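You operate a simulated robot arm through the tools that you are given. There is no shell and no other tool. Be economical: measure what you need, move in short steps, check, and stop when the job is done.

You run a simulated robot arm. Do the job below in one go: nothing can be reset, and whatever is moved stays where it is left.

TASK
Slide the red carriage clear, grease its guide patch and return it.
Fine: up to the cylinder first, to its stop last; brush from the grease tin, stood on the clear strip before the carriage returns. Set down upright: green grease brush. A coat counts when it lies all over at full strength: go over it till it gets no stronger.

The check looks at the end state, three seconds after you hand in, the way a careful person would. Anything else that was tipped, shoved, dropped, spilled or broken makes it a failure.

THE ROBOT
A 6-joint arm with a two-finger parallel gripper, fixed in place. Base frame: the origin is at the foot of the arm, x ahead of it, y to its left, z up; the work surface is at about z = 872. Units: mm, degrees, N and s.
With the tool pointing down near the work surface it reaches from about 260 to 680 mm from the base axis. Its first joint turns from -66.0 to 66.0 degrees. Payload 2.9 kg.
The tool frame sits at the grasp point between the pads (the TCP): z along the fingers, y along the line on which they close. The tips reach 30 mm beyond it. The gripper opens to 110 mm. The fingers are 20 mm wide and 10 mm thick; the gripper's body (48 by 112 mm) begins 55 mm behind the TCP.
Orientation is that of the tool frame in the base frame, as a unit quaternion [x, y, z, w]. With the fingers straight down and closing along the base's y, the tool's x points along the base's -x, its y along +y and its z along -z.

THE INTERFACE
- The arm moves only by the tool apply_moves. Its argument "targets" is a list of rows, each an object of numbers (a shift or turn left out is 0, a gripper value left out holds the last): "tx", "ty", "tz": the shift along the tool's x, y, z in mm; "rx", "ry", "rz": the turn, a rotation vector about the tool's x, y, z in degrees; "grip": the gripper command, from -1 (fully open) to 1 (shut), values between in proportion. In form: [{"tx": .., "ty": .., "tz": .., "rx": .., "ry": .., "rz": .., "grip": ..}, ...]. A call has 1 to 20 rows; each row is the pose to reach, as a shift and turn from the pose commanded when the call began, along the tool's axes at that moment. Each row takes 0.2 s and may step no farther than 50 mm and 8.6 degrees from the row before; otherwise, or with a gripper value out of range, the whole call is refused. A pose out of reach is approached as far as the arm can. The call stops where the force on the tool passes 40 N (or 10 N more than at its start, if that is more) or the arm is blocked; 0.2 s more then pass. The fingers move at their own pace (about 108 mm/s each) and stop on an object; they squeeze with about 44 N. The grip force told is the motor's: it shows also when the fingers shut on nothing. Time passes only in rows, and 0.2 s behind the last, so rows that repeat a pose let the fingers close. The reply holds the time, the measured pose of the TCP, the force on the tool along the base axes, the opening and the grip force, in the units named above and with some noise, with the torque about the TCP (base axes, N m) and any sound that the robot's microphone picked up.
- Cameras (640 x 400 px; columns grow to the right, rows downward): "scene" is fixed at [64.9, 418.5, 1398.9]; the picture's right is [-0.87, -0.49, 0.00], its down [-0.20, 0.36, -0.91] and it looks along [0.44, -0.79, -0.42] (base axes); focal length 336 px, centre (320, 200). "wrist" rides on the gripper at [72, 17, -103] in the tool frame; the picture's right is [-0.23, 0.97, 0.00], its down [-0.76, -0.18, -0.62] and it looks along [-0.61, -0.14, 0.78] (tool axes); focal length 222 px, centre (320, 200). There is no depth. A picture from a camera that has moved, and an enlarged one, comes with that camera's place and axes in the base frame and with its lens.
- grab_frame(camera): a new picture of that camera. No time passes.
- zoom(camera, box): a new picture of the part [left, top, right, bottom] of that camera's present view, enlarged. No time passes.
- finish_job(): hands the job in; it is judged then, once.

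Go step by step. Nothing tells you positions but the pictures and the camera data: compare them with the known pose of the tool, close in by small moves and look again before you grip or let go. The budget is 120 turns and 84 pictures, counting those below and the enlarged ones. Unless the task says otherwise, let go and move clear before handing in, and close with one line.

The tools are called after "Request:" by a JSON object that holds its "api" and its "payload". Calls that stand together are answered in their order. apply_moves: Moves the arm, as the interface text tells. Its arguments: {"type":"object","properties":{"targets":{"type":"array"}},"required":["targets"]} The other tools are called the same way: grab_frame (camera) takes a picture; zoom (camera, box) takes an enlarged picture of a part of a camera's view; finish_job () hands the job in.

At the start:

```text
clock: 0.0
tcp_pos: [374.9, -100.8, 1296.1]
tcp_rot: [0.0, 1.0, -0.001, 0.0]
force: [0.3, 0.1, -0.4]
wrist_torque: [-0.01, 0.01, 0.01]
finger_gap: 110.0
finger_force: 0.0
```

scene: 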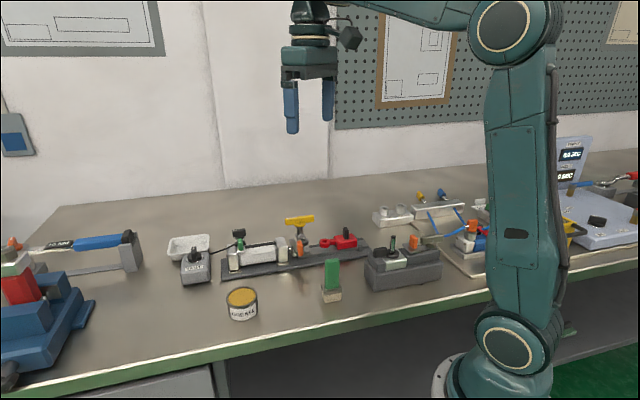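
wrist: 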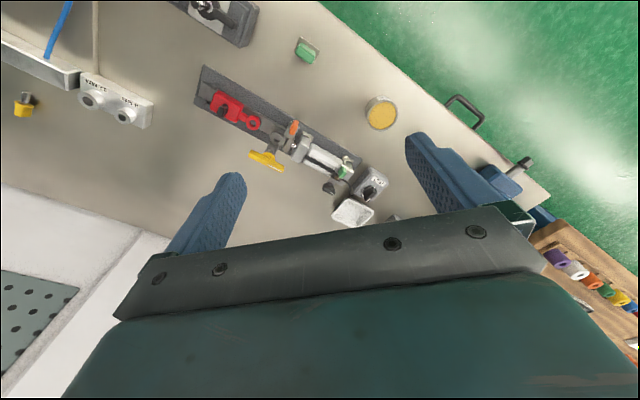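

I see a rail with a red carriage, a cylinder with a yellow-handled item, a grease tin and a green brush. I'll take closer looks before moving.

Request:
{"api": "zoom", "payload": {"camera": "scene", "box": [160, 200, 380, 330]}}

Request:
{"api": "zoom", "payload": {"camera": "wrist", "box": [180, 20, 420, 240]}}

Request:
{"api": "zoom", "payload": {"camera": "scene", "box": [340, 170, 640, 320]}}

```text
2.91 times, centred on (270, 265) of scene
camera zoom: at [64.9, 418.5, 1398.9], right [-0.87, -0.49, 0.0], down [-0.2, 0.36, -0.91], along [0.44, -0.79, -0.42], focal length 978 px, centre (466, 11)
```

zoom: 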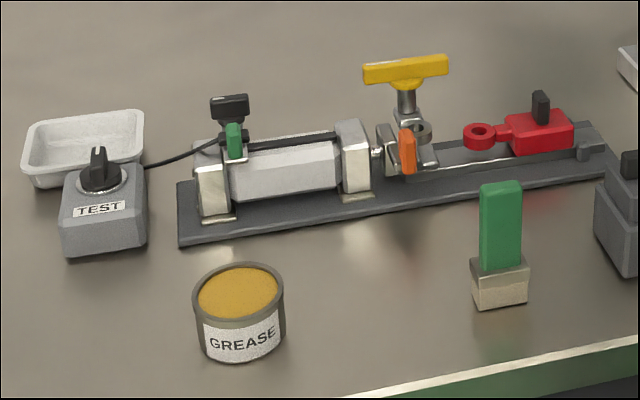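

```text
1.82 times, centred on (300, 130) of wrist
camera zoom: at [301.5, -83.5, 1400.6], right [0.23, 0.97, 0.0], down [0.76, -0.18, 0.62], along [0.61, -0.14, -0.78], focal length 404 px, centre (356, 327)
```

zoom: 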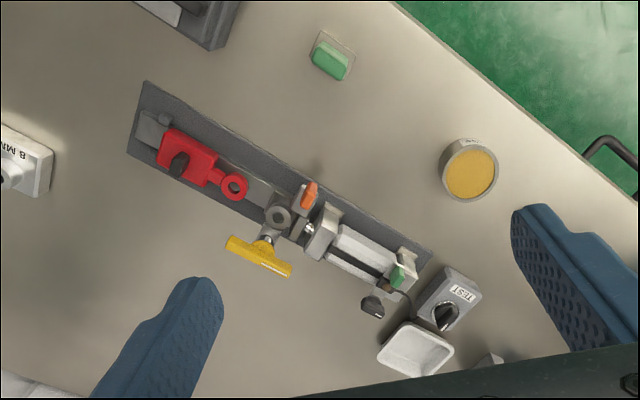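

```text
2.13 times, centred on (490, 245) of scene
camera zoom: at [64.9, 418.5, 1398.9], right [-0.87, -0.49, 0.0], down [-0.2, 0.36, -0.91], along [0.44, -0.79, -0.42], focal length 717 px, centre (-43, 104)
```

zoom: 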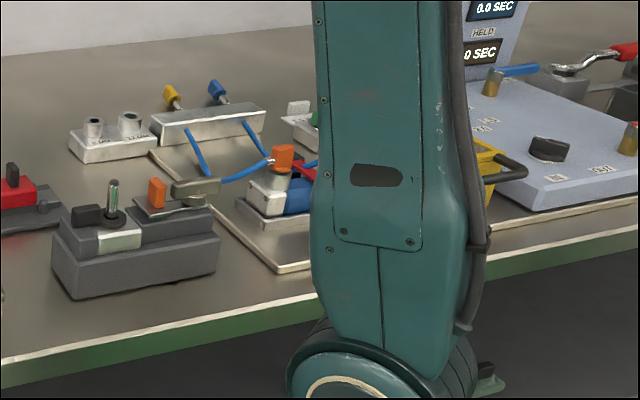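

The rail runs diagonally, from about (342,-353) to (600,-45). The carriage is near (396,-310), the tin near (488,15) and the brush near (340,-117). I'll move the wrist camera in for a closer view of the carriage.

Request:
{"api": "apply_moves", "payload": {"targets": [{"tx": 15, "ty": -24, "tz": 22}, {"tx": 30, "ty": -48, "tz": 45}, {"tx": 45, "ty": -73, "tz": 67}, {"tx": 60, "ty": -97, "tz": 90}, {"tx": 75, "ty": -120, "tz": 112}, {"tx": 90, "ty": -145, "tz": 135}, {"tx": 103, "ty": -170, "tz": 156}]}}

Request:
{"api": "grab_frame", "payload": {"camera": "wrist"}}

Request:
{"api": "zoom", "payload": {"camera": "scene", "box": [260, 200, 380, 275]}}

```text
clock: 1.6
tcp_pos: [272.6, -270.1, 1140.1]
tcp_rot: [0.0, 1.0, -0.001, 0.0]
force: [0.4, 0.6, 0.1]
wrist_torque: [0.04, -0.02, 0.01]
finger_gap: 109.9
finger_force: 0.1
```

```text
78 pictures are left
camera wrist: at [199.2, -253.1, 1242.1], right [0.23, 0.97, 0.0], down [0.76, -0.18, 0.62], along [0.61, -0.14, -0.78], focal length 222 px, centre (320, 200)
```

wrist: 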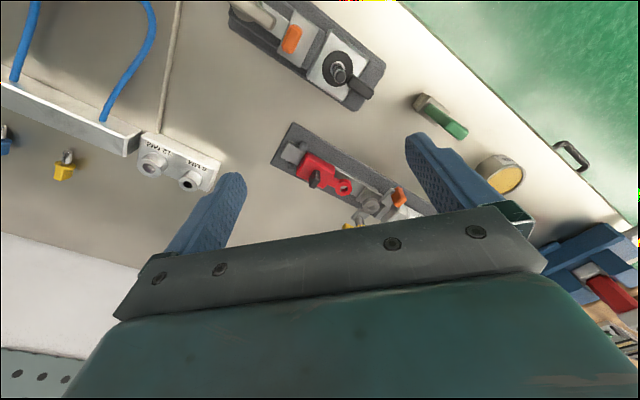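

```text
5.33 times, centred on (320, 238) of scene
camera zoom: at [64.9, 418.5, 1398.9], right [-0.87, -0.49, 0.0], down [-0.2, 0.36, -0.91], along [0.44, -0.79, -0.42], focal length 1792 px, centre (320, 0)
```

zoom: 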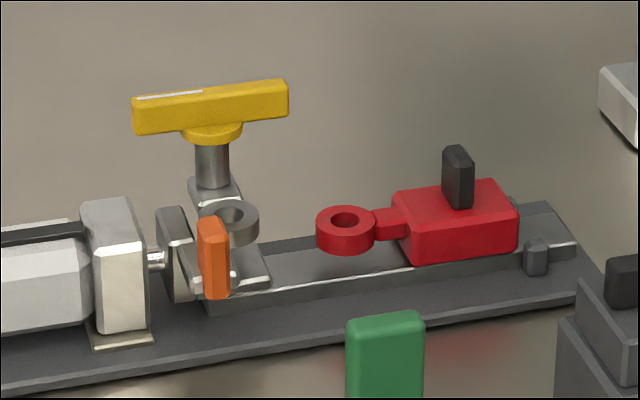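

The carriage has a black tab on top and an eye that faces the cylinder rod. I'll zoom the wrist view to measure it.

Request:
{"api": "zoom", "payload": {"camera": "wrist", "box": [260, 110, 440, 230]}}

```text
3.33 times, centred on (350, 170) of wrist
camera zoom: at [199.2, -253.1, 1242.1], right [0.23, 0.97, 0.0], down [0.76, -0.18, 0.62], along [0.61, -0.14, -0.78], focal length 740 px, centre (220, 300)
```

zoom: 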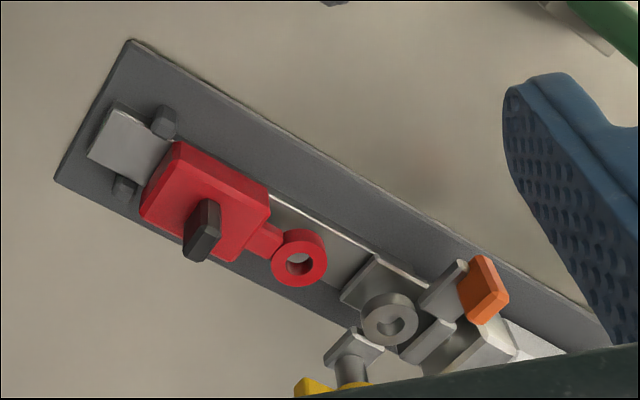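

I triangulate the tab top at about (395,-310,949), the red eye at (436,-265,920) and the cylinder eye at (475,-224,931). That puts the rail yaw at about 47.4° and the travel at about 57 mm. Next I'll check the tab shape, the brush and the tin.

Request:
{"api": "zoom", "payload": {"camera": "scene", "box": [325, 222, 365, 252]}}

Request:
{"api": "zoom", "payload": {"camera": "wrist", "box": [280, 140, 360, 200]}}

Request:
{"api": "zoom", "payload": {"camera": "wrist", "box": [400, 70, 540, 210]}}

Request:
{"api": "zoom", "payload": {"camera": "scene", "box": [215, 250, 355, 335]}}

```text
13.33 times, centred on (345, 237) of scene
camera zoom: at [64.9, 418.5, 1398.9], right [-0.87, -0.49, 0.0], down [-0.2, 0.36, -0.91], along [0.44, -0.79, -0.42], focal length 4481 px, centre (-13, -293)
```

zoom: 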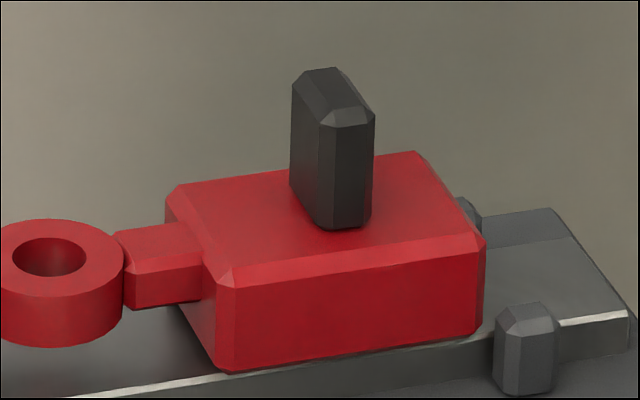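

```text
6.67 times, centred on (320, 170) of wrist
camera zoom: at [199.2, -253.1, 1242.1], right [0.23, 0.97, 0.0], down [0.76, -0.18, 0.62], along [0.61, -0.14, -0.78], focal length 1481 px, centre (320, 400)
```

zoom: 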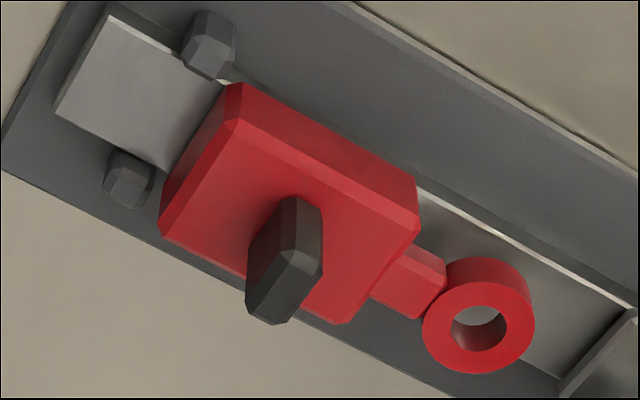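

```text
2.86 times, centred on (470, 140) of wrist
camera zoom: at [199.2, -253.1, 1242.1], right [0.23, 0.97, 0.0], down [0.76, -0.18, 0.62], along [0.61, -0.14, -0.78], focal length 635 px, centre (-109, 371)
```

zoom: 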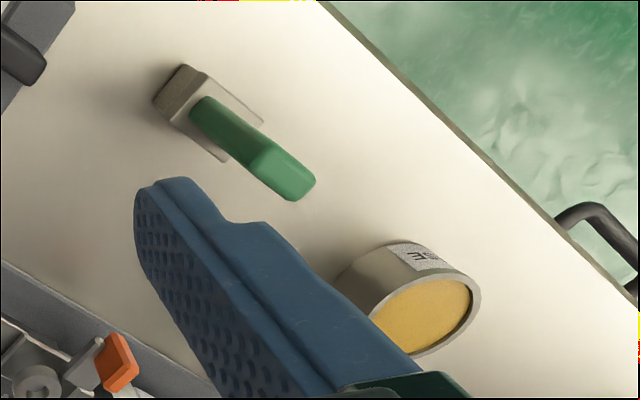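

```text
4.57 times, centred on (285, 292) of scene
camera zoom: at [64.9, 418.5, 1398.9], right [-0.87, -0.49, 0.0], down [-0.2, 0.36, -0.91], along [0.44, -0.79, -0.42], focal length 1536 px, centre (480, -223)
```

zoom: 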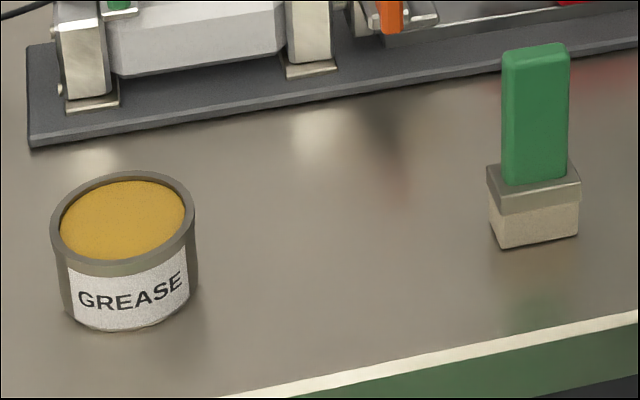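

The tab is about 11 mm thick along the rail, so I'll close along the rail with the tool yawed 42.6°. First I'll hover above it and check.

Request:
{"api": "apply_moves", "payload": {"targets": [{"tx": -20, "ty": -7, "tz": 23, "rz": 7.1, "grip": 0.2}, {"tx": -41, "ty": -13, "tz": 47, "rz": 14.2, "grip": 0.2}, {"tx": -61, "ty": -20, "tz": 70, "rz": 21.3, "grip": 0.2}, {"tx": -81, "ty": -27, "tz": 93, "rz": 28.4, "grip": 0.2}, {"tx": -102, "ty": -33, "tz": 117, "rz": 35.5, "grip": 0.2}, {"tx": -122, "ty": -40, "tz": 140, "rz": 42.6, "grip": 0.2}]}}

Request:
{"api": "grab_frame", "payload": {"camera": "wrist"}}

Request:
{"api": "zoom", "payload": {"camera": "scene", "box": [270, 180, 390, 260]}}

```text
clock: 3.0
tcp_pos: [392.4, -308.9, 1002.6]
tcp_rot: [0.364, 0.931, 0.001, 0.0]
force: [-0.2, 0.6, 1.2]
wrist_torque: [-0.02, 0.02, 0.04]
finger_gap: 43.9
finger_force: 0.0
```

```text
71 pictures are left
camera wrist: at [350.2, -247.3, 1105.4], right [0.83, 0.56, 0.0], down [0.44, -0.65, 0.62], along [0.35, -0.52, -0.78], focal length 222 px, centre (320, 200)
```

wrist: 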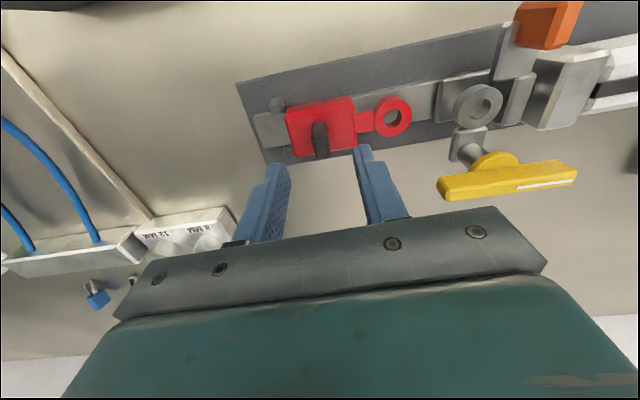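

```text
5.00 times, centred on (330, 220) of scene
camera zoom: at [64.9, 418.5, 1398.9], right [-0.87, -0.49, 0.0], down [-0.2, 0.36, -0.91], along [0.44, -0.79, -0.42], focal length 1680 px, centre (270, 100)
```

zoom: 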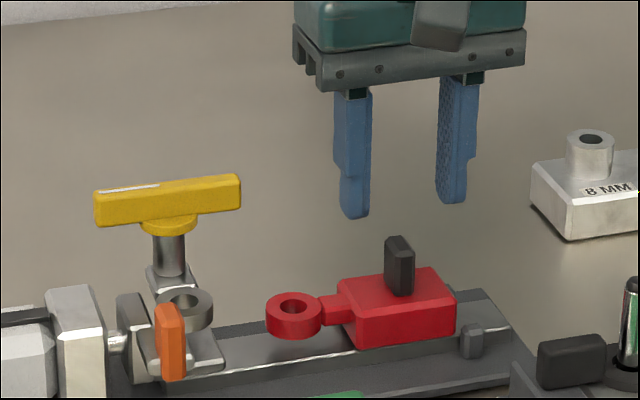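

The view confirms the tab at about (395.5,-311,949). I'll descend until the tips are near z=926, close, and check.

Request:
{"api": "apply_moves", "payload": {"targets": [{"tx": -3.8, "ty": 0.6, "tz": 25}, {"tx": -3.8, "ty": 0.6, "tz": 46.5}, {"tx": -3.8, "ty": 0.6, "tz": 46.5, "grip": 1}, {"tx": -3.8, "ty": 0.6, "tz": 46.5, "grip": 1}, {"tx": -3.8, "ty": 0.6, "tz": 46.5, "grip": 1}]}}

Request:
{"api": "zoom", "payload": {"camera": "scene", "box": [270, 180, 390, 260]}}

```text
clock: 4.2
tcp_pos: [395.1, -312.4, 955.3]
tcp_rot: [0.363, 0.932, -0.001, 0.001]
force: [0.3, 1.6, -2.4]
wrist_torque: [-0.3, -0.38, -0.79]
finger_gap: 12.4
finger_force: 44.8
```

```text
5.00 times, centred on (330, 220) of scene
camera zoom: at [65.0, 418.6, 1398.9], right [-0.87, -0.49, 0.0], down [-0.2, 0.36, -0.91], along [0.44, -0.79, -0.42], focal length 1680 px, centre (270, 100)
```

zoom: 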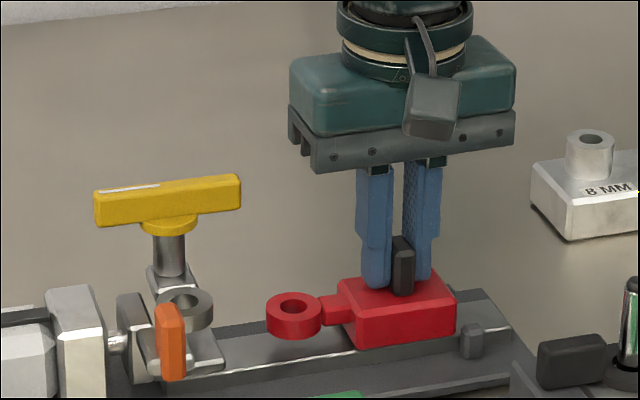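

I have the tab with a 12.4 mm gap. I'll slide it a first 20 mm toward the cylinder and watch the side force.

Request:
{"api": "apply_moves", "payload": {"targets": [{"ty": 5, "grip": 1}, {"ty": 10, "grip": 1}, {"ty": 15, "grip": 1}, {"ty": 20, "grip": 1}]}}

Request:
{"api": "zoom", "payload": {"camera": "scene", "box": [270, 180, 390, 260]}}

```text
clock: 5.2
tcp_pos: [410.7, -297.4, 955.6]
tcp_rot: [0.364, 0.932, -0.001, -0.001]
force: [-4.3, 2.1, 2.3]
wrist_torque: [0.98, 0.98, -0.76]
finger_gap: 12.5
finger_force: 44.5
```

```text
5.00 times, centred on (330, 220) of scene
camera zoom: at [64.8, 418.6, 1398.9], right [-0.87, -0.49, 0.0], down [-0.2, 0.36, -0.91], along [0.44, -0.79, -0.42], focal length 1680 px, centre (270, 100)
```

zoom: 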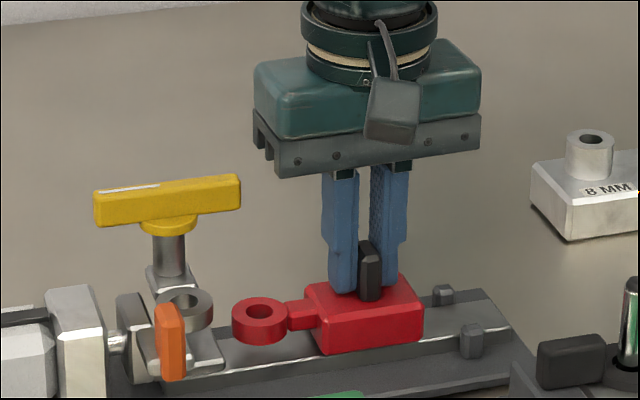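

It slides smoothly with a small side force, and the arm clears everything so far. I'll continue.

Request:
{"api": "apply_moves", "payload": {"targets": [{"tx": 0.3, "ty": 5}, {"tx": 0.6, "ty": 10}, {"tx": 0.7, "ty": 15}, {"tx": 0.8, "ty": 20}, {"tx": 0.9, "ty": 25}, {"tx": 1, "ty": 30}]}}

Request:
{"api": "zoom", "payload": {"camera": "scene", "box": [270, 180, 390, 260]}}

Request:
{"api": "grab_frame", "payload": {"camera": "wrist"}}

```text
clock: 6.6
tcp_pos: [431.3, -276.8, 955.1]
tcp_rot: [0.364, 0.932, 0.0, 0.003]
force: [8.5, -10.7, -12.7]
wrist_torque: [0.09, 0.02, -0.72]
finger_gap: 12.3
finger_force: 45.0
```

```text
5.00 times, centred on (330, 220) of scene
camera zoom: at [65.4, 418.1, 1399.0], right [-0.87, -0.49, 0.0], down [-0.2, 0.36, -0.91], along [0.44, -0.79, -0.42], focal length 1680 px, centre (270, 100)
```

zoom: 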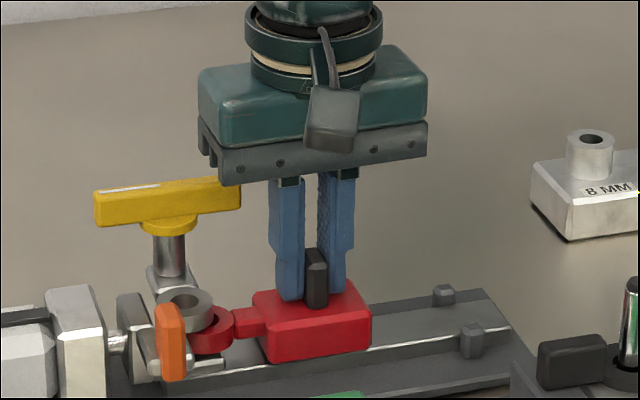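

```text
66 pictures are left
camera wrist: at [388.3, -214.8, 1057.9], right [0.83, 0.56, 0.0], down [0.44, -0.65, 0.63], along [0.35, -0.52, -0.78], focal length 222 px, centre (320, 200)
```

wrist: 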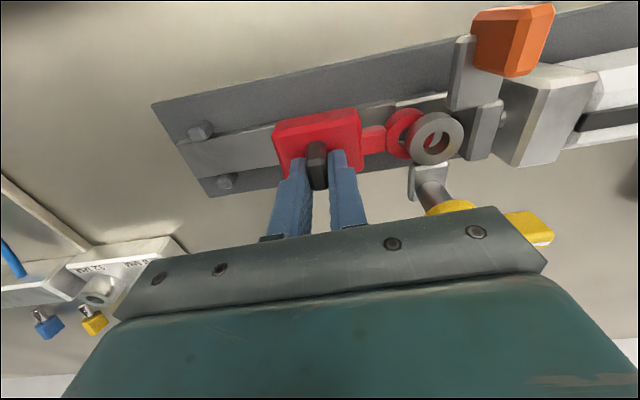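

The red eye is sliding under the cylinder eye with a few mm left. The side force changed sign, so I'll ease the lateral bias and go on in small steps.

Request:
{"api": "apply_moves", "payload": {"targets": [{"tx": -0.6, "ty": 0}, {"tx": -0.7, "ty": 2}, {"tx": -0.7, "ty": 4}, {"tx": -0.7, "ty": 6}, {"tx": -0.7, "ty": 6}]}}

Request:
{"api": "zoom", "payload": {"camera": "wrist", "box": [260, 60, 500, 220]}}

```text
clock: 7.8
tcp_pos: [436.9, -272.5, 955.5]
tcp_rot: [0.364, 0.931, 0.0, 0.001]
force: [13.7, -14.8, -24.8]
wrist_torque: [-0.01, -0.02, -0.64]
finger_gap: 12.3
finger_force: 45.1
```

```text
2.50 times, centred on (380, 140) of wrist
camera zoom: at [392.8, -210.4, 1058.1], right [0.83, 0.56, 0.0], down [0.44, -0.65, 0.62], along [0.35, -0.52, -0.78], focal length 555 px, centre (170, 350)
```

zoom: 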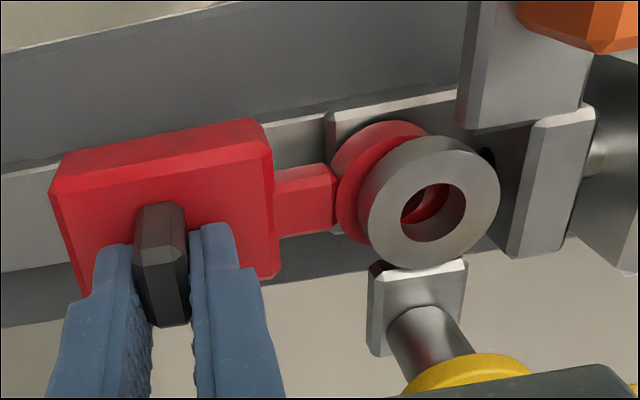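

Side and vertical forces are building, so my line is slightly off the rail. I'll relax by shifting a little toward −tool x and down, and read again.

Request:
{"api": "apply_moves", "payload": {"targets": [{"tx": -0.7, "tz": 0.7}, {"tx": -0.7, "tz": 0.7}]}}

```text
clock: 8.4
tcp_pos: [435.3, -272.1, 955.2]
tcp_rot: [0.363, 0.932, -0.001, 0.0]
force: [6.4, -5.0, -16.5]
wrist_torque: [-0.86, -0.91, -0.69]
finger_gap: 12.3
finger_force: 45.2
```

Request:
{"api": "apply_moves", "payload": {"targets": [{"tx": -0.4, "tz": 1}, {"tx": -0.5, "tz": 1, "ty": 1.5}, {"tx": -0.6, "tz": 1, "ty": 3}, {"tx": -0.6, "tz": 1, "ty": 3}]}}

Request:
{"api": "zoom", "payload": {"camera": "wrist", "box": [260, 60, 500, 220]}}

```text
clock: 9.4
tcp_pos: [436.7, -269.0, 954.5]
tcp_rot: [0.363, 0.932, 0.0, 0.001]
force: [-2.8, 0.0, 15.0]
wrist_torque: [0.87, 0.89, -0.74]
finger_gap: 12.3
finger_force: 44.8
```

```text
2.50 times, centred on (380, 140) of wrist
camera zoom: at [395.1, -208.2, 1058.2], right [0.83, 0.56, 0.0], down [0.44, -0.65, 0.62], along [0.35, -0.52, -0.78], focal length 555 px, centre (170, 350)
```

zoom: 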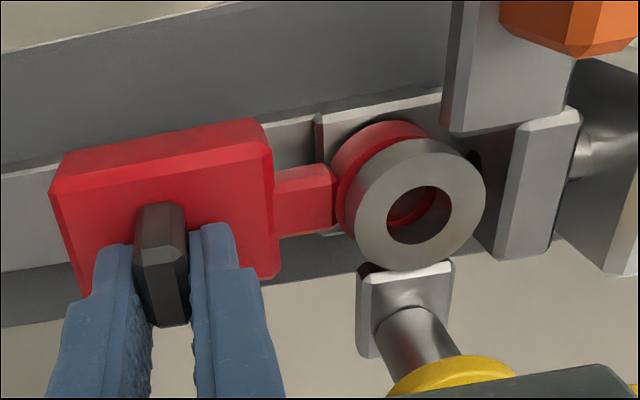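

The eyes look nearly aligned. I'll advance in 1 mm steps to feel for the end of travel.

Request:
{"api": "apply_moves", "payload": {"targets": [{"tz": -0.4, "ty": 1}, {"tz": -0.4, "ty": 2}, {"tz": -0.4, "ty": 3}, {"tz": -0.4, "ty": 3}]}}

Request:
{"api": "zoom", "payload": {"camera": "scene", "box": [270, 200, 370, 260]}}

```text
clock: 10.4
tcp_pos: [439.1, -268.5, 955.1]
tcp_rot: [0.365, 0.931, -0.002, 0.0]
force: [-17.4, -2.9, 23.4]
wrist_torque: [-0.27, -0.14, -0.67]
finger_gap: 12.2
finger_force: 45.3
```

```text
6.40 times, centred on (320, 230) of scene
camera zoom: at [64.2, 418.7, 1398.9], right [-0.87, -0.49, 0.0], down [-0.2, 0.36, -0.91], along [0.45, -0.79, -0.42], focal length 2151 px, centre (320, 8)
```

zoom: 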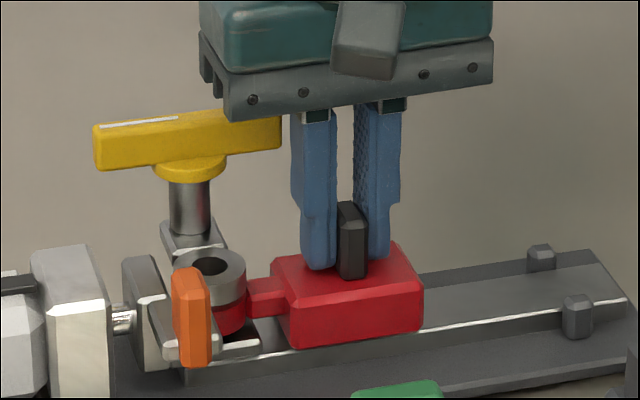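

Resistance along the rail is building and the eyes are stacked, so the carriage is up at the cylinder. I'll unload, open and rise, then look at the cleared strip.

Request:
{"api": "apply_moves", "payload": {"targets": [{"tz": -0.5, "ty": -0.2, "grip": 1}, {"tz": -0.5, "ty": -0.2, "grip": 0.5}, {"tz": -0.5, "ty": -0.2, "grip": 0.5}, {"tz": -40, "grip": 0.5}, {"tz": -80, "grip": 0.5}]}}

Request:
{"api": "zoom", "payload": {"camera": "scene", "box": [270, 200, 370, 260]}}

Request:
{"api": "grab_frame", "payload": {"camera": "wrist"}}

```text
clock: 11.6
tcp_pos: [438.1, -268.1, 1033.6]
tcp_rot: [0.363, 0.932, 0.0, 0.0]
force: [-0.3, 0.7, -0.4]
wrist_torque: [-0.04, -0.04, 0.0]
finger_gap: 27.6
finger_force: 0.1
```

```text
6.40 times, centred on (320, 230) of scene
camera zoom: at [64.9, 418.6, 1398.9], right [-0.87, -0.49, 0.0], down [-0.2, 0.36, -0.91], along [0.44, -0.79, -0.42], focal length 2151 px, centre (320, 8)
```

zoom: 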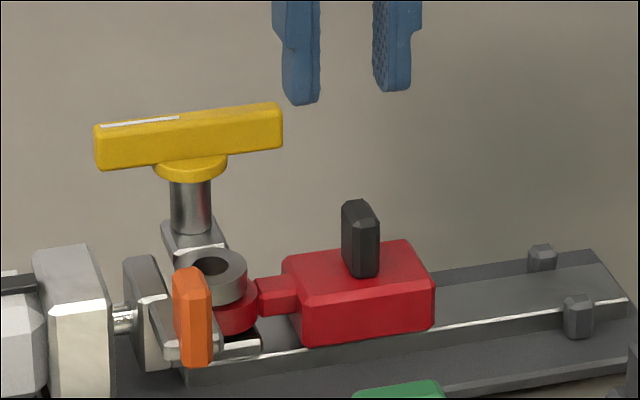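

```text
61 pictures are left
camera wrist: at [396.2, -206.1, 1136.7], right [0.83, 0.56, 0.0], down [0.44, -0.65, 0.62], along [0.35, -0.52, -0.78], focal length 222 px, centre (320, 200)
```

wrist: 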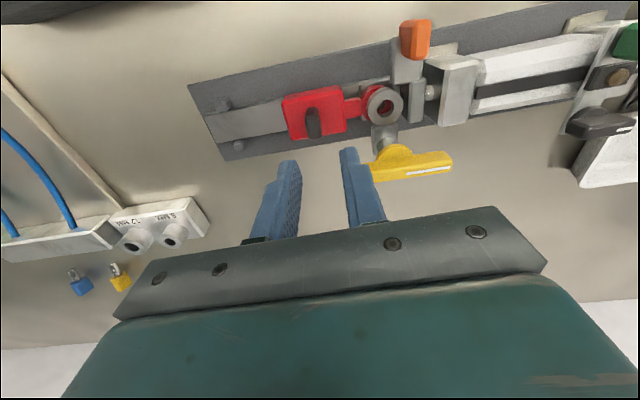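

On release the carriage came back about 4 mm. I'll go down again around the tab with the fingers slightly open and push it home with the rear finger.

Request:
{"api": "apply_moves", "payload": {"targets": [{"ty": -4, "tz": 30, "grip": 0.5}, {"ty": -4, "tz": 60, "grip": 0.5}, {"ty": -4, "tz": 77, "grip": 0.5}, {"ty": 0, "tz": 77, "grip": 0.5}, {"ty": 4, "tz": 77, "grip": 0.5}, {"ty": 6, "tz": 77, "grip": 0.5}, {"ty": 6, "tz": 77, "grip": 0.5}]}}

Request:
{"api": "zoom", "payload": {"camera": "scene", "box": [270, 200, 370, 260]}}

```text
clock: 13.2
tcp_pos: [443.5, -263.7, 956.9]
tcp_rot: [0.363, 0.932, 0.0, 0.001]
force: [-0.8, -0.7, 1.0]
wrist_torque: [0.0, 0.02, 0.01]
finger_gap: 28.3
finger_force: 0.9
```

```text
6.40 times, centred on (320, 230) of scene
camera zoom: at [64.9, 418.5, 1398.9], right [-0.87, -0.49, 0.0], down [-0.2, 0.36, -0.91], along [0.44, -0.79, -0.42], focal length 2151 px, centre (320, 8)
```

zoom: 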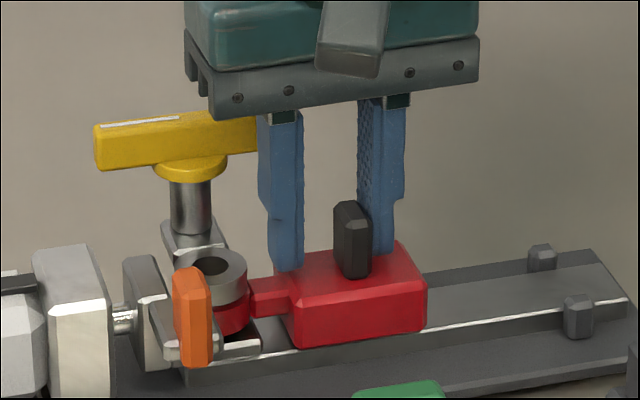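

The push works with little force, so I'll continue until it resists.

Request:
{"api": "apply_moves", "payload": {"targets": [{"ty": 1}, {"ty": 2}, {"ty": 3}, {"ty": 3}]}}

Request:
{"api": "zoom", "payload": {"camera": "scene", "box": [270, 200, 370, 260]}}

```text
clock: 14.2
tcp_pos: [446.1, -263.0, 956.5]
tcp_rot: [0.364, 0.931, -0.001, 0.0]
force: [-7.1, -4.2, 1.6]
wrist_torque: [0.0, 0.12, -0.09]
finger_gap: 31.6
finger_force: 4.0
```

```text
6.40 times, centred on (320, 230) of scene
camera zoom: at [64.7, 418.4, 1398.9], right [-0.87, -0.49, 0.0], down [-0.2, 0.36, -0.91], along [0.44, -0.79, -0.42], focal length 2151 px, centre (320, 8)
```

zoom: 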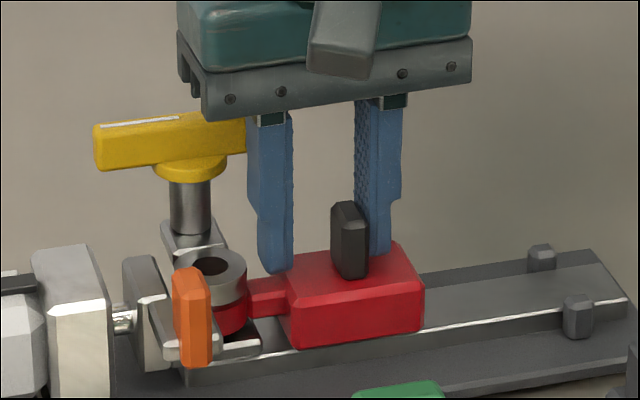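

The finger is now yielding, so the end of travel is reached. I'll back off, lift clear and look at the cleared strip.

Request:
{"api": "apply_moves", "payload": {"targets": [{"ty": -5}, {"ty": -8, "tz": 0}, {"ty": -8, "tz": -40}, {"ty": -8, "tz": -80}, {"ty": -40, "tz": -110}, {"ty": -70, "tz": -140}]}}

Request:
{"api": "zoom", "payload": {"camera": "scene", "box": [270, 200, 370, 260]}}

Request:
{"api": "zoom", "payload": {"camera": "wrist", "box": [240, 60, 480, 200]}}

```text
clock: 15.6
tcp_pos: [397.4, -315.6, 1095.7]
tcp_rot: [0.363, 0.932, 0.0, 0.002]
force: [-0.5, 0.1, -0.2]
wrist_torque: [0.02, -0.03, -0.01]
finger_gap: 27.8
finger_force: 0.1
```

```text
6.40 times, centred on (320, 230) of scene
camera zoom: at [64.9, 418.6, 1398.9], right [-0.87, -0.49, 0.0], down [-0.2, 0.36, -0.91], along [0.44, -0.79, -0.42], focal length 2151 px, centre (320, 8)
```

zoom: 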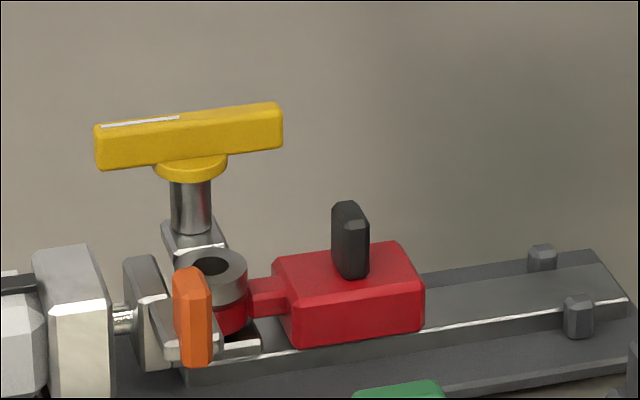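

```text
2.67 times, centred on (360, 130) of wrist
camera zoom: at [355.0, -254.1, 1199.6], right [0.83, 0.56, 0.0], down [0.44, -0.65, 0.62], along [0.35, -0.52, -0.78], focal length 592 px, centre (213, 387)
```

zoom: 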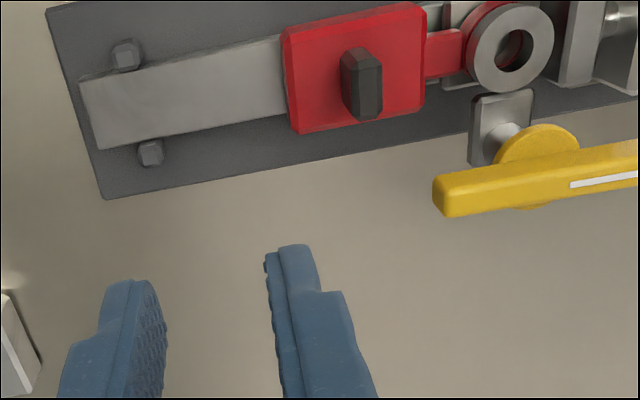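

The carriage rests at the cylinder and the strip is clear. In rail coordinates (yaw 45°) the strip centre is at n≈494 and its top is z≈897. The patch is about u 32–87. I'll move over to inspect the brush.

Request:
{"api": "apply_moves", "payload": {"targets": [{"tx": 36, "ty": 23, "tz": 3, "rz": 0.5, "grip": 0}, {"tx": 72, "ty": 46, "tz": 6, "rz": 1, "grip": 0}, {"tx": 108, "ty": 70, "tz": 10, "rz": 1.5, "grip": 0}, {"tx": 143, "ty": 93, "tz": 13, "rz": 2, "grip": 0}, {"tx": 178, "ty": 116, "tz": 16, "rz": 2.4, "grip": 0}]}}

Request:
{"api": "grab_frame", "payload": {"camera": "wrist"}}

Request:
{"api": "zoom", "payload": {"camera": "scene", "box": [290, 250, 370, 310]}}

```text
clock: 16.8
tcp_pos: [347.5, -108.7, 1083.4]
tcp_rot: [0.383, 0.924, 0.0, 0.001]
force: [0.1, 0.7, 0.3]
wrist_torque: [0.0, -0.02, -0.01]
finger_gap: 55.1
finger_force: 0.0
```

```text
56 pictures are left
camera wrist: at [307.1, -44.8, 1185.0], right [0.85, 0.53, 0.0], down [0.41, -0.66, 0.62], along [0.33, -0.53, -0.78], focal length 222 px, centre (320, 200)
```

wrist: 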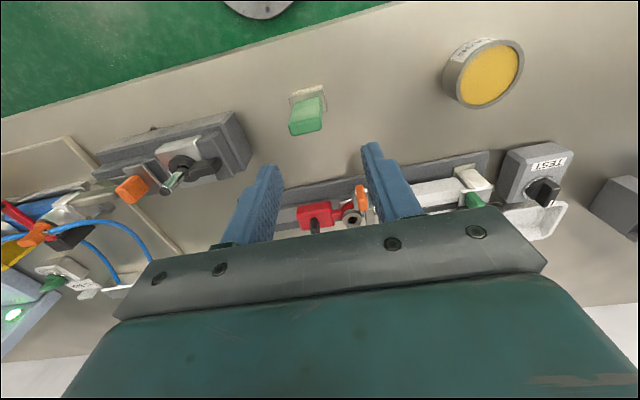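

```text
6.67 times, centred on (330, 280) of scene
camera zoom: at [64.9, 418.5, 1398.9], right [-0.87, -0.49, 0.0], down [-0.2, 0.36, -0.91], along [0.44, -0.79, -0.42], focal length 2241 px, centre (253, -333)
```

zoom: 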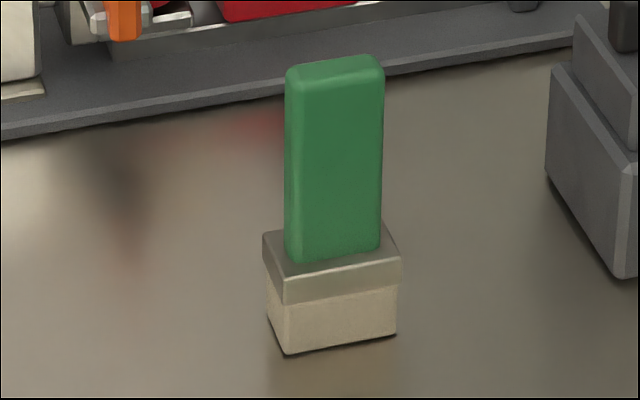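

Request:
{"api": "zoom", "payload": {"camera": "wrist", "box": [270, 70, 350, 145]}}

Request:
{"api": "zoom", "payload": {"camera": "wrist", "box": [430, 20, 540, 120]}}

```text
5.33 times, centred on (310, 108) of wrist
camera zoom: at [307.1, -44.8, 1185.0], right [0.85, 0.53, 0.0], down [0.41, -0.66, 0.62], along [0.33, -0.53, -0.78], focal length 1185 px, centre (373, 693)
```

zoom: 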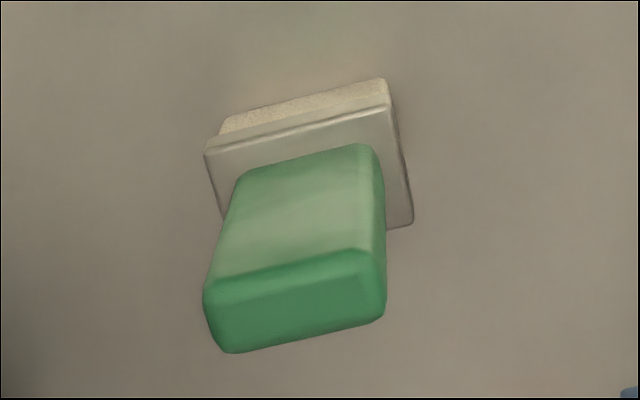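

```text
4.00 times, centred on (485, 70) of wrist
camera zoom: at [307.1, -44.8, 1185.0], right [0.85, 0.53, 0.0], down [0.41, -0.66, 0.62], along [0.33, -0.53, -0.78], focal length 888 px, centre (-340, 720)
```

zoom: 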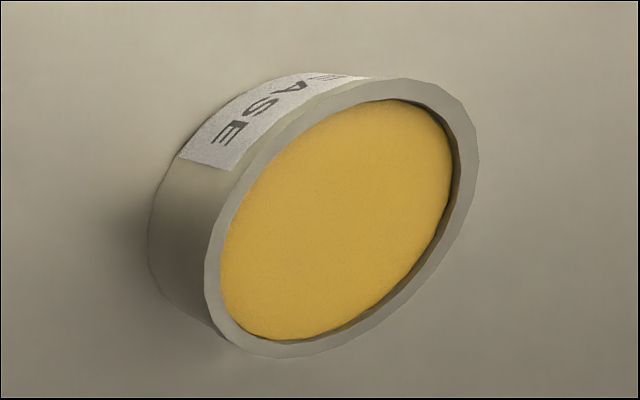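

The brush handle top is at about (336,-116,982). The handle is about 31×15 mm with its wide side along the rail, and the bristles are about 37×27 mm. The tin rim is centred at about (481,13,922). I'll move over the brush.

Request:
{"api": "apply_moves", "payload": {"targets": [{"tx": 3.2, "ty": -13, "tz": 30}, {"tx": 3.2, "ty": -13, "tz": 65}, {"tx": 3.2, "ty": -13, "tz": 65}]}}

Request:
{"api": "grab_frame", "payload": {"camera": "wrist"}}

Request:
{"api": "zoom", "payload": {"camera": "scene", "box": [280, 220, 380, 310]}}

```text
clock: 17.6
tcp_pos: [334.5, -111.6, 1015.3]
tcp_rot: [0.383, 0.924, 0.0, 0.0]
force: [-0.6, -0.3, 0.1]
wrist_torque: [0.0, 0.01, 0.0]
finger_gap: 54.7
finger_force: 0.0
```

```text
52 pictures are left
camera wrist: at [294.8, -49.0, 1118.7], right [0.85, 0.53, 0.0], down [0.41, -0.66, 0.62], along [0.33, -0.53, -0.78], focal length 222 px, centre (320, 200)
```

wrist: 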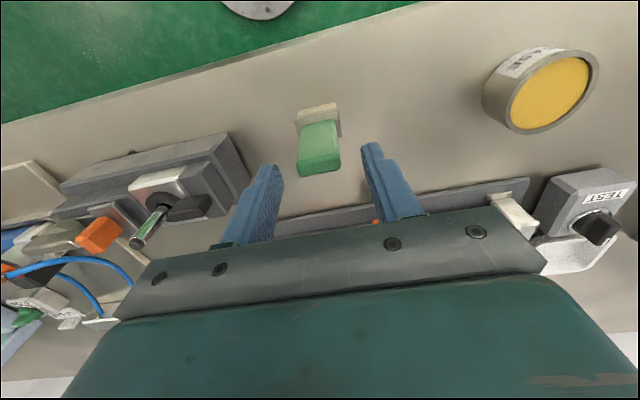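

```text
4.44 times, centred on (330, 265) of scene
camera zoom: at [64.9, 418.5, 1398.9], right [-0.87, -0.49, 0.0], down [-0.2, 0.36, -0.91], along [0.44, -0.79, -0.42], focal length 1494 px, centre (276, -89)
```

zoom: 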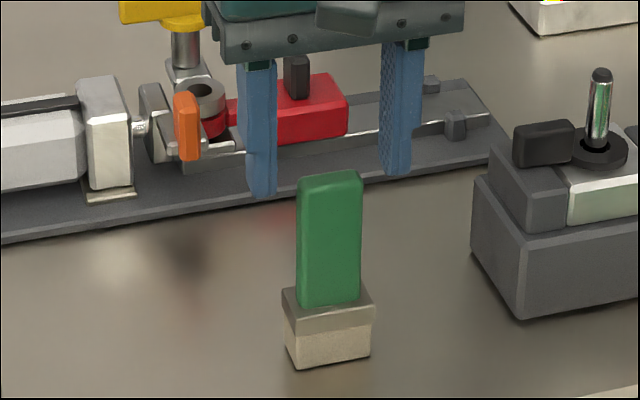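

The handle is centred between the fingers to within 3 mm. I'll correct, descend to TCP z≈960 and grip.

Request:
{"api": "apply_moves", "payload": {"targets": [{"tx": -2.2, "ty": -1.5, "tz": 20}, {"tx": -2.2, "ty": -1.5, "tz": 40}, {"tx": -2.2, "ty": -1.5, "tz": 55}, {"tx": -2.2, "ty": -1.5, "tz": 55, "grip": 1}, {"tx": -2.2, "ty": -1.5, "tz": 55, "grip": 1}, {"tx": -2.2, "ty": -1.5, "tz": 55, "grip": 1}]}}

Request:
{"api": "zoom", "payload": {"camera": "scene", "box": [280, 220, 380, 310]}}

```text
clock: 19.0
tcp_pos: [334.7, -116.5, 960.2]
tcp_rot: [0.383, 0.924, -0.001, 0.001]
force: [0.3, 0.3, 1.2]
wrist_torque: [0.06, -0.15, 0.0]
finger_gap: 31.4
finger_force: 43.7
```

```text
4.44 times, centred on (330, 265) of scene
camera zoom: at [64.9, 418.6, 1398.9], right [-0.87, -0.49, 0.0], down [-0.2, 0.36, -0.91], along [0.44, -0.79, -0.42], focal length 1494 px, centre (276, -89)
```

zoom: 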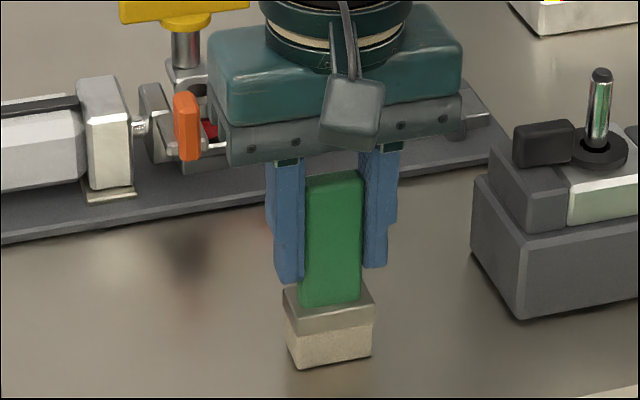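

The brush is held (gap 31.4 mm) and its bottom is 88 mm below the TCP. I'll lift 100 mm and carry it over the tin.

Request:
{"api": "apply_moves", "payload": {"targets": [{"tz": -40}, {"tz": -80}, {"tz": -100, "ty": 20}, {"tx": -3, "ty": 60, "tz": -100}, {"tx": -6, "ty": 100, "tz": -100}, {"tx": -9, "ty": 140, "tz": -100}, {"tx": -12, "ty": 175, "tz": -100}, {"tx": -12, "ty": 195, "tz": -100}, {"tx": -12, "ty": 195, "tz": -100}]}}

Request:
{"api": "grab_frame", "payload": {"camera": "wrist"}}

Request:
{"api": "zoom", "payload": {"camera": "scene", "box": [190, 220, 300, 330]}}

```text
clock: 21.0
tcp_pos: [479.8, 13.3, 1059.9]
tcp_rot: [0.383, 0.924, 0.0, 0.001]
force: [0.7, 0.1, -1.0]
wrist_torque: [-0.03, 0.01, -0.01]
finger_gap: 31.6
finger_force: 44.2
```

```text
49 pictures are left
camera wrist: at [439.8, 77.0, 1163.4], right [0.85, 0.53, 0.0], down [0.41, -0.66, 0.62], along [0.33, -0.53, -0.78], focal length 222 px, centre (320, 200)
```

wrist: 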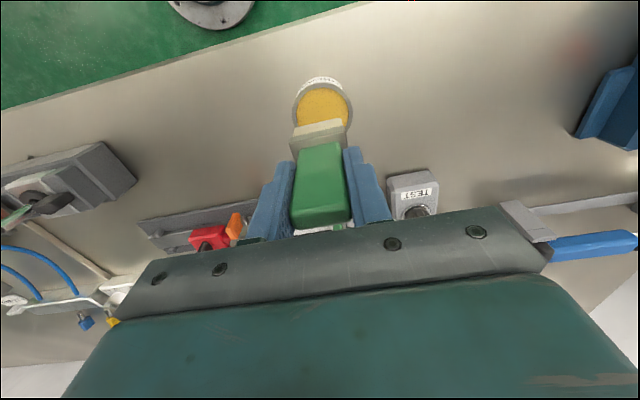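

```text
3.64 times, centred on (245, 275) of scene
camera zoom: at [65.0, 418.6, 1398.9], right [-0.87, -0.49, 0.0], down [-0.2, 0.36, -0.91], along [0.44, -0.79, -0.42], focal length 1222 px, centre (593, -73)
```

zoom: 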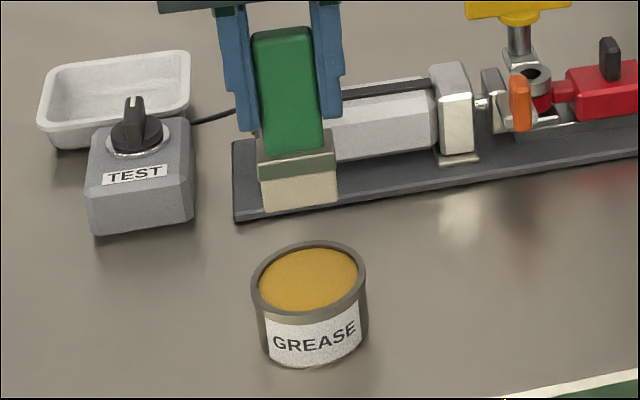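

The brush is above the tin within a couple of mm. I'll lower to just above the rim and check the alignment.

Request:
{"api": "apply_moves", "payload": {"targets": [{"tx": 1.2, "tz": 20}, {"tx": 1.2, "tz": 40}, {"tx": 1.2, "tz": 43}, {"tx": 1.2, "tz": 43}]}}

Request:
{"api": "zoom", "payload": {"camera": "scene", "box": [200, 240, 290, 330]}}

Request:
{"api": "zoom", "payload": {"camera": "wrist", "box": [260, 60, 380, 180]}}

```text
clock: 22.0
tcp_pos: [479.2, 13.5, 1018.4]
tcp_rot: [0.383, 0.924, -0.001, -0.001]
force: [0.0, 0.3, -0.5]
wrist_torque: [-0.01, 0.01, -0.02]
finger_gap: 31.4
finger_force: 43.9
```

```text
4.44 times, centred on (245, 285) of scene
camera zoom: at [64.9, 418.5, 1398.9], right [-0.87, -0.49, 0.0], down [-0.2, 0.36, -0.91], along [0.44, -0.79, -0.42], focal length 1494 px, centre (653, -178)
```

zoom: 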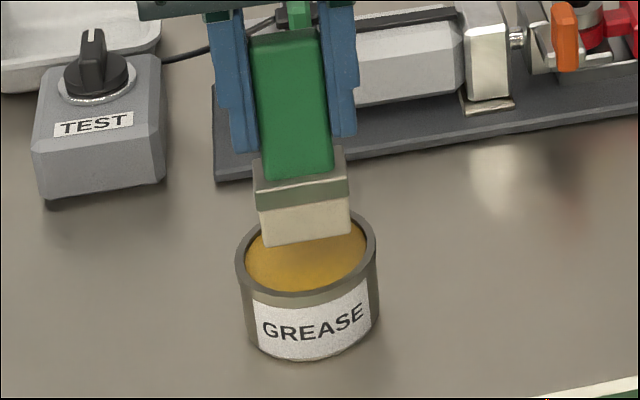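

```text
3.33 times, centred on (320, 120) of wrist
camera zoom: at [439.4, 76.8, 1120.2], right [0.85, 0.53, 0.0], down [0.41, -0.66, 0.62], along [0.33, -0.53, -0.78], focal length 740 px, centre (320, 467)
```

zoom: 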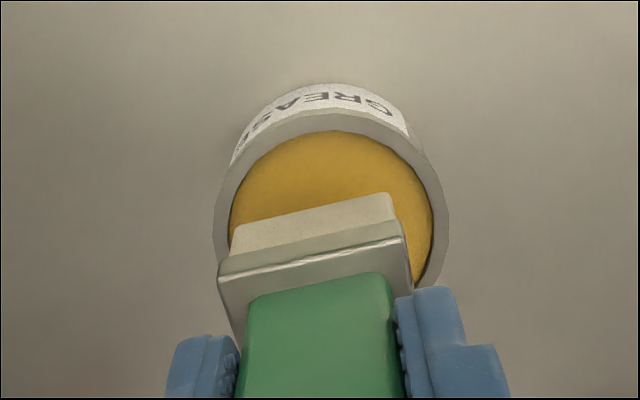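

The alignment is good to about 2 mm. I'll make a small correction and dip the bristles a few mm into the grease.

Request:
{"api": "apply_moves", "payload": {"targets": [{"tx": -1.5, "ty": 2, "tz": 5}, {"tx": -1.5, "ty": 2, "tz": 11}, {"tx": -1.5, "ty": 2, "tz": 15}, {"tx": -1.5, "ty": 2, "tz": 18}, {"tx": -1.5, "ty": 2, "tz": 18}]}}

Request:
{"api": "zoom", "payload": {"camera": "scene", "box": [200, 240, 290, 330]}}

```text
clock: 23.2
tcp_pos: [483.4, 13.7, 999.2]
tcp_rot: [0.383, 0.924, 0.0, 0.001]
force: [0.5, 0.0, -1.0]
wrist_torque: [-0.01, -0.02, 0.0]
finger_gap: 31.5
finger_force: 43.5
```

```text
4.44 times, centred on (245, 285) of scene
camera zoom: at [64.9, 418.5, 1398.9], right [-0.87, -0.49, 0.0], down [-0.2, 0.36, -0.91], along [0.44, -0.79, -0.42], focal length 1494 px, centre (653, -178)
```

zoom: 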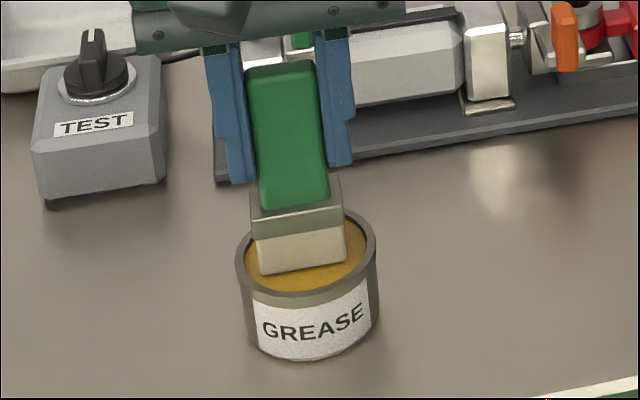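

No contact force yet. I'll go deeper in small steps, watching the force.

Request:
{"api": "apply_moves", "payload": {"targets": [{"tz": 2}, {"tz": 4}, {"tz": 6}, {"tz": 6}]}}

Request:
{"api": "zoom", "payload": {"camera": "scene", "box": [225, 270, 275, 320]}}

```text
clock: 24.2
tcp_pos: [484.0, 13.6, 996.3]
tcp_rot: [0.384, 0.923, 0.001, 0.003]
force: [-5.5, -1.1, 33.6]
wrist_torque: [-0.3, 0.48, 0.0]
finger_gap: 32.0
finger_force: 44.1
```

```text
8.00 times, centred on (250, 295) of scene
camera zoom: at [64.3, 418.5, 1399.0], right [-0.87, -0.49, 0.0], down [-0.2, 0.36, -0.91], along [0.45, -0.79, -0.42], focal length 2689 px, centre (880, -560)
```

zoom: 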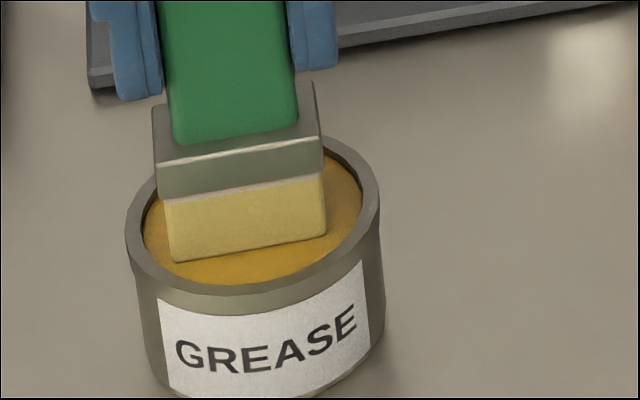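

The bristles are now loaded. I'll lift straight up, then carry the brush at height to above the cleared strip.

Request:
{"api": "apply_moves", "payload": {"targets": [{"tz": -30}, {"tz": -70}, {"tz": -105}, {"tx": -20, "ty": -36, "tz": -107}, {"tx": -40, "ty": -73, "tz": -107}, {"tx": -60, "ty": -110, "tz": -107}, {"tx": -80, "ty": -146, "tz": -107}, {"tx": -101, "ty": -183, "tz": -107}, {"tx": -121, "ty": -219, "tz": -107}, {"tx": -141, "ty": -256, "tz": -107}, {"tx": -161, "ty": -292, "tz": -107}, {"tx": -161, "ty": -292, "tz": -107}]}}

Request:
{"api": "zoom", "payload": {"camera": "scene", "box": [280, 160, 380, 260]}}

Request:
{"api": "grab_frame", "payload": {"camera": "wrist"}}

```text
clock: 26.8
tcp_pos: [388.7, -307.4, 1100.7]
tcp_rot: [0.383, 0.924, -0.001, -0.001]
force: [0.4, -0.3, -0.5]
wrist_torque: [-0.01, -0.01, 0.05]
finger_gap: 31.6
finger_force: 44.4
```

```text
4.00 times, centred on (330, 210) of scene
camera zoom: at [65.0, 418.5, 1398.9], right [-0.87, -0.49, 0.0], down [-0.2, 0.36, -0.91], along [0.44, -0.79, -0.42], focal length 1344 px, centre (280, 160)
```

zoom: 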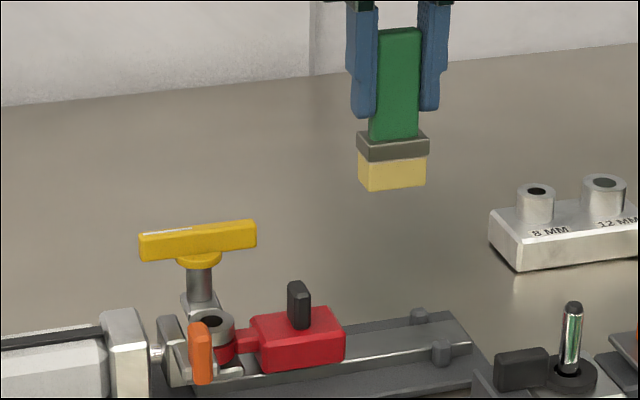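

```text
42 pictures are left
camera wrist: at [349.1, -243.3, 1203.8], right [0.85, 0.53, 0.0], down [0.41, -0.66, 0.62], along [0.33, -0.53, -0.78], focal length 222 px, centre (320, 200)
```

wrist: 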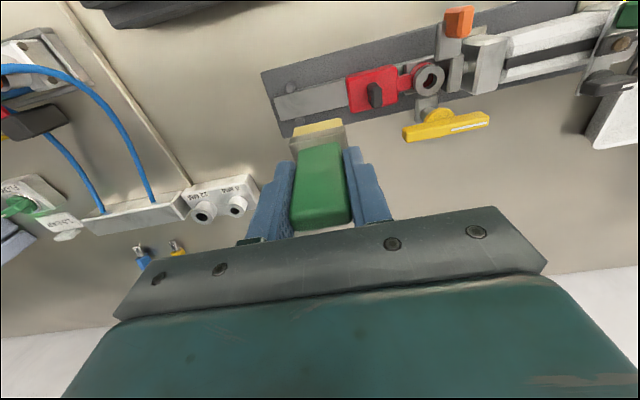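

The brush is loaded and hangs over the strip. I'll lower to about 25 mm above it and check the alignment.

Request:
{"api": "apply_moves", "payload": {"targets": [{"tz": 40, "tx": -1.5}, {"tz": 78, "tx": -1.5}, {"tz": 78, "tx": -1.5}]}}

Request:
{"api": "zoom", "payload": {"camera": "scene", "box": [300, 200, 380, 260]}}

Request:
{"api": "zoom", "payload": {"camera": "wrist", "box": [230, 70, 410, 190]}}

```text
clock: 27.6
tcp_pos: [390.8, -306.5, 1021.5]
tcp_rot: [0.382, 0.924, 0.0, 0.001]
force: [-0.2, 1.2, -1.0]
wrist_torque: [-0.04, 0.01, -0.02]
finger_gap: 31.2
finger_force: 43.9
```

```text
6.67 times, centred on (340, 230) of scene
camera zoom: at [64.9, 418.5, 1398.9], right [-0.87, -0.49, 0.0], down [-0.2, 0.36, -0.91], along [0.44, -0.79, -0.42], focal length 2241 px, centre (187, 0)
```

zoom: 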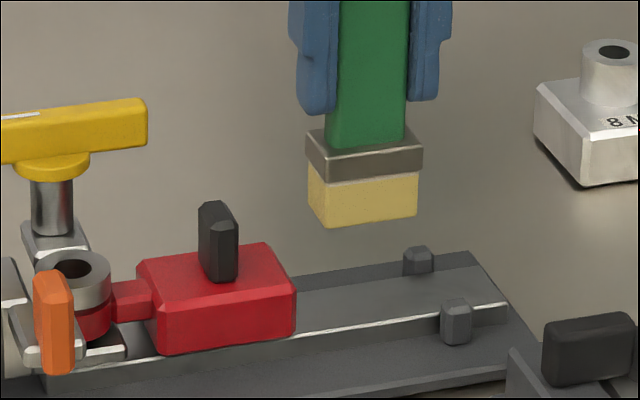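

```text
3.33 times, centred on (320, 130) of wrist
camera zoom: at [350.9, -243.6, 1125.0], right [0.85, 0.53, 0.0], down [0.41, -0.66, 0.62], along [0.33, -0.53, -0.78], focal length 740 px, centre (320, 433)
```

zoom: 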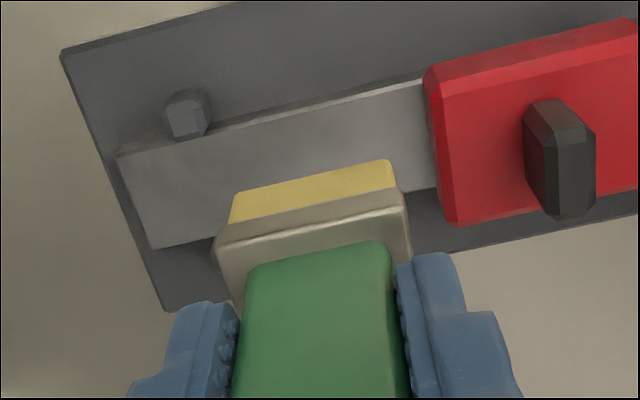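

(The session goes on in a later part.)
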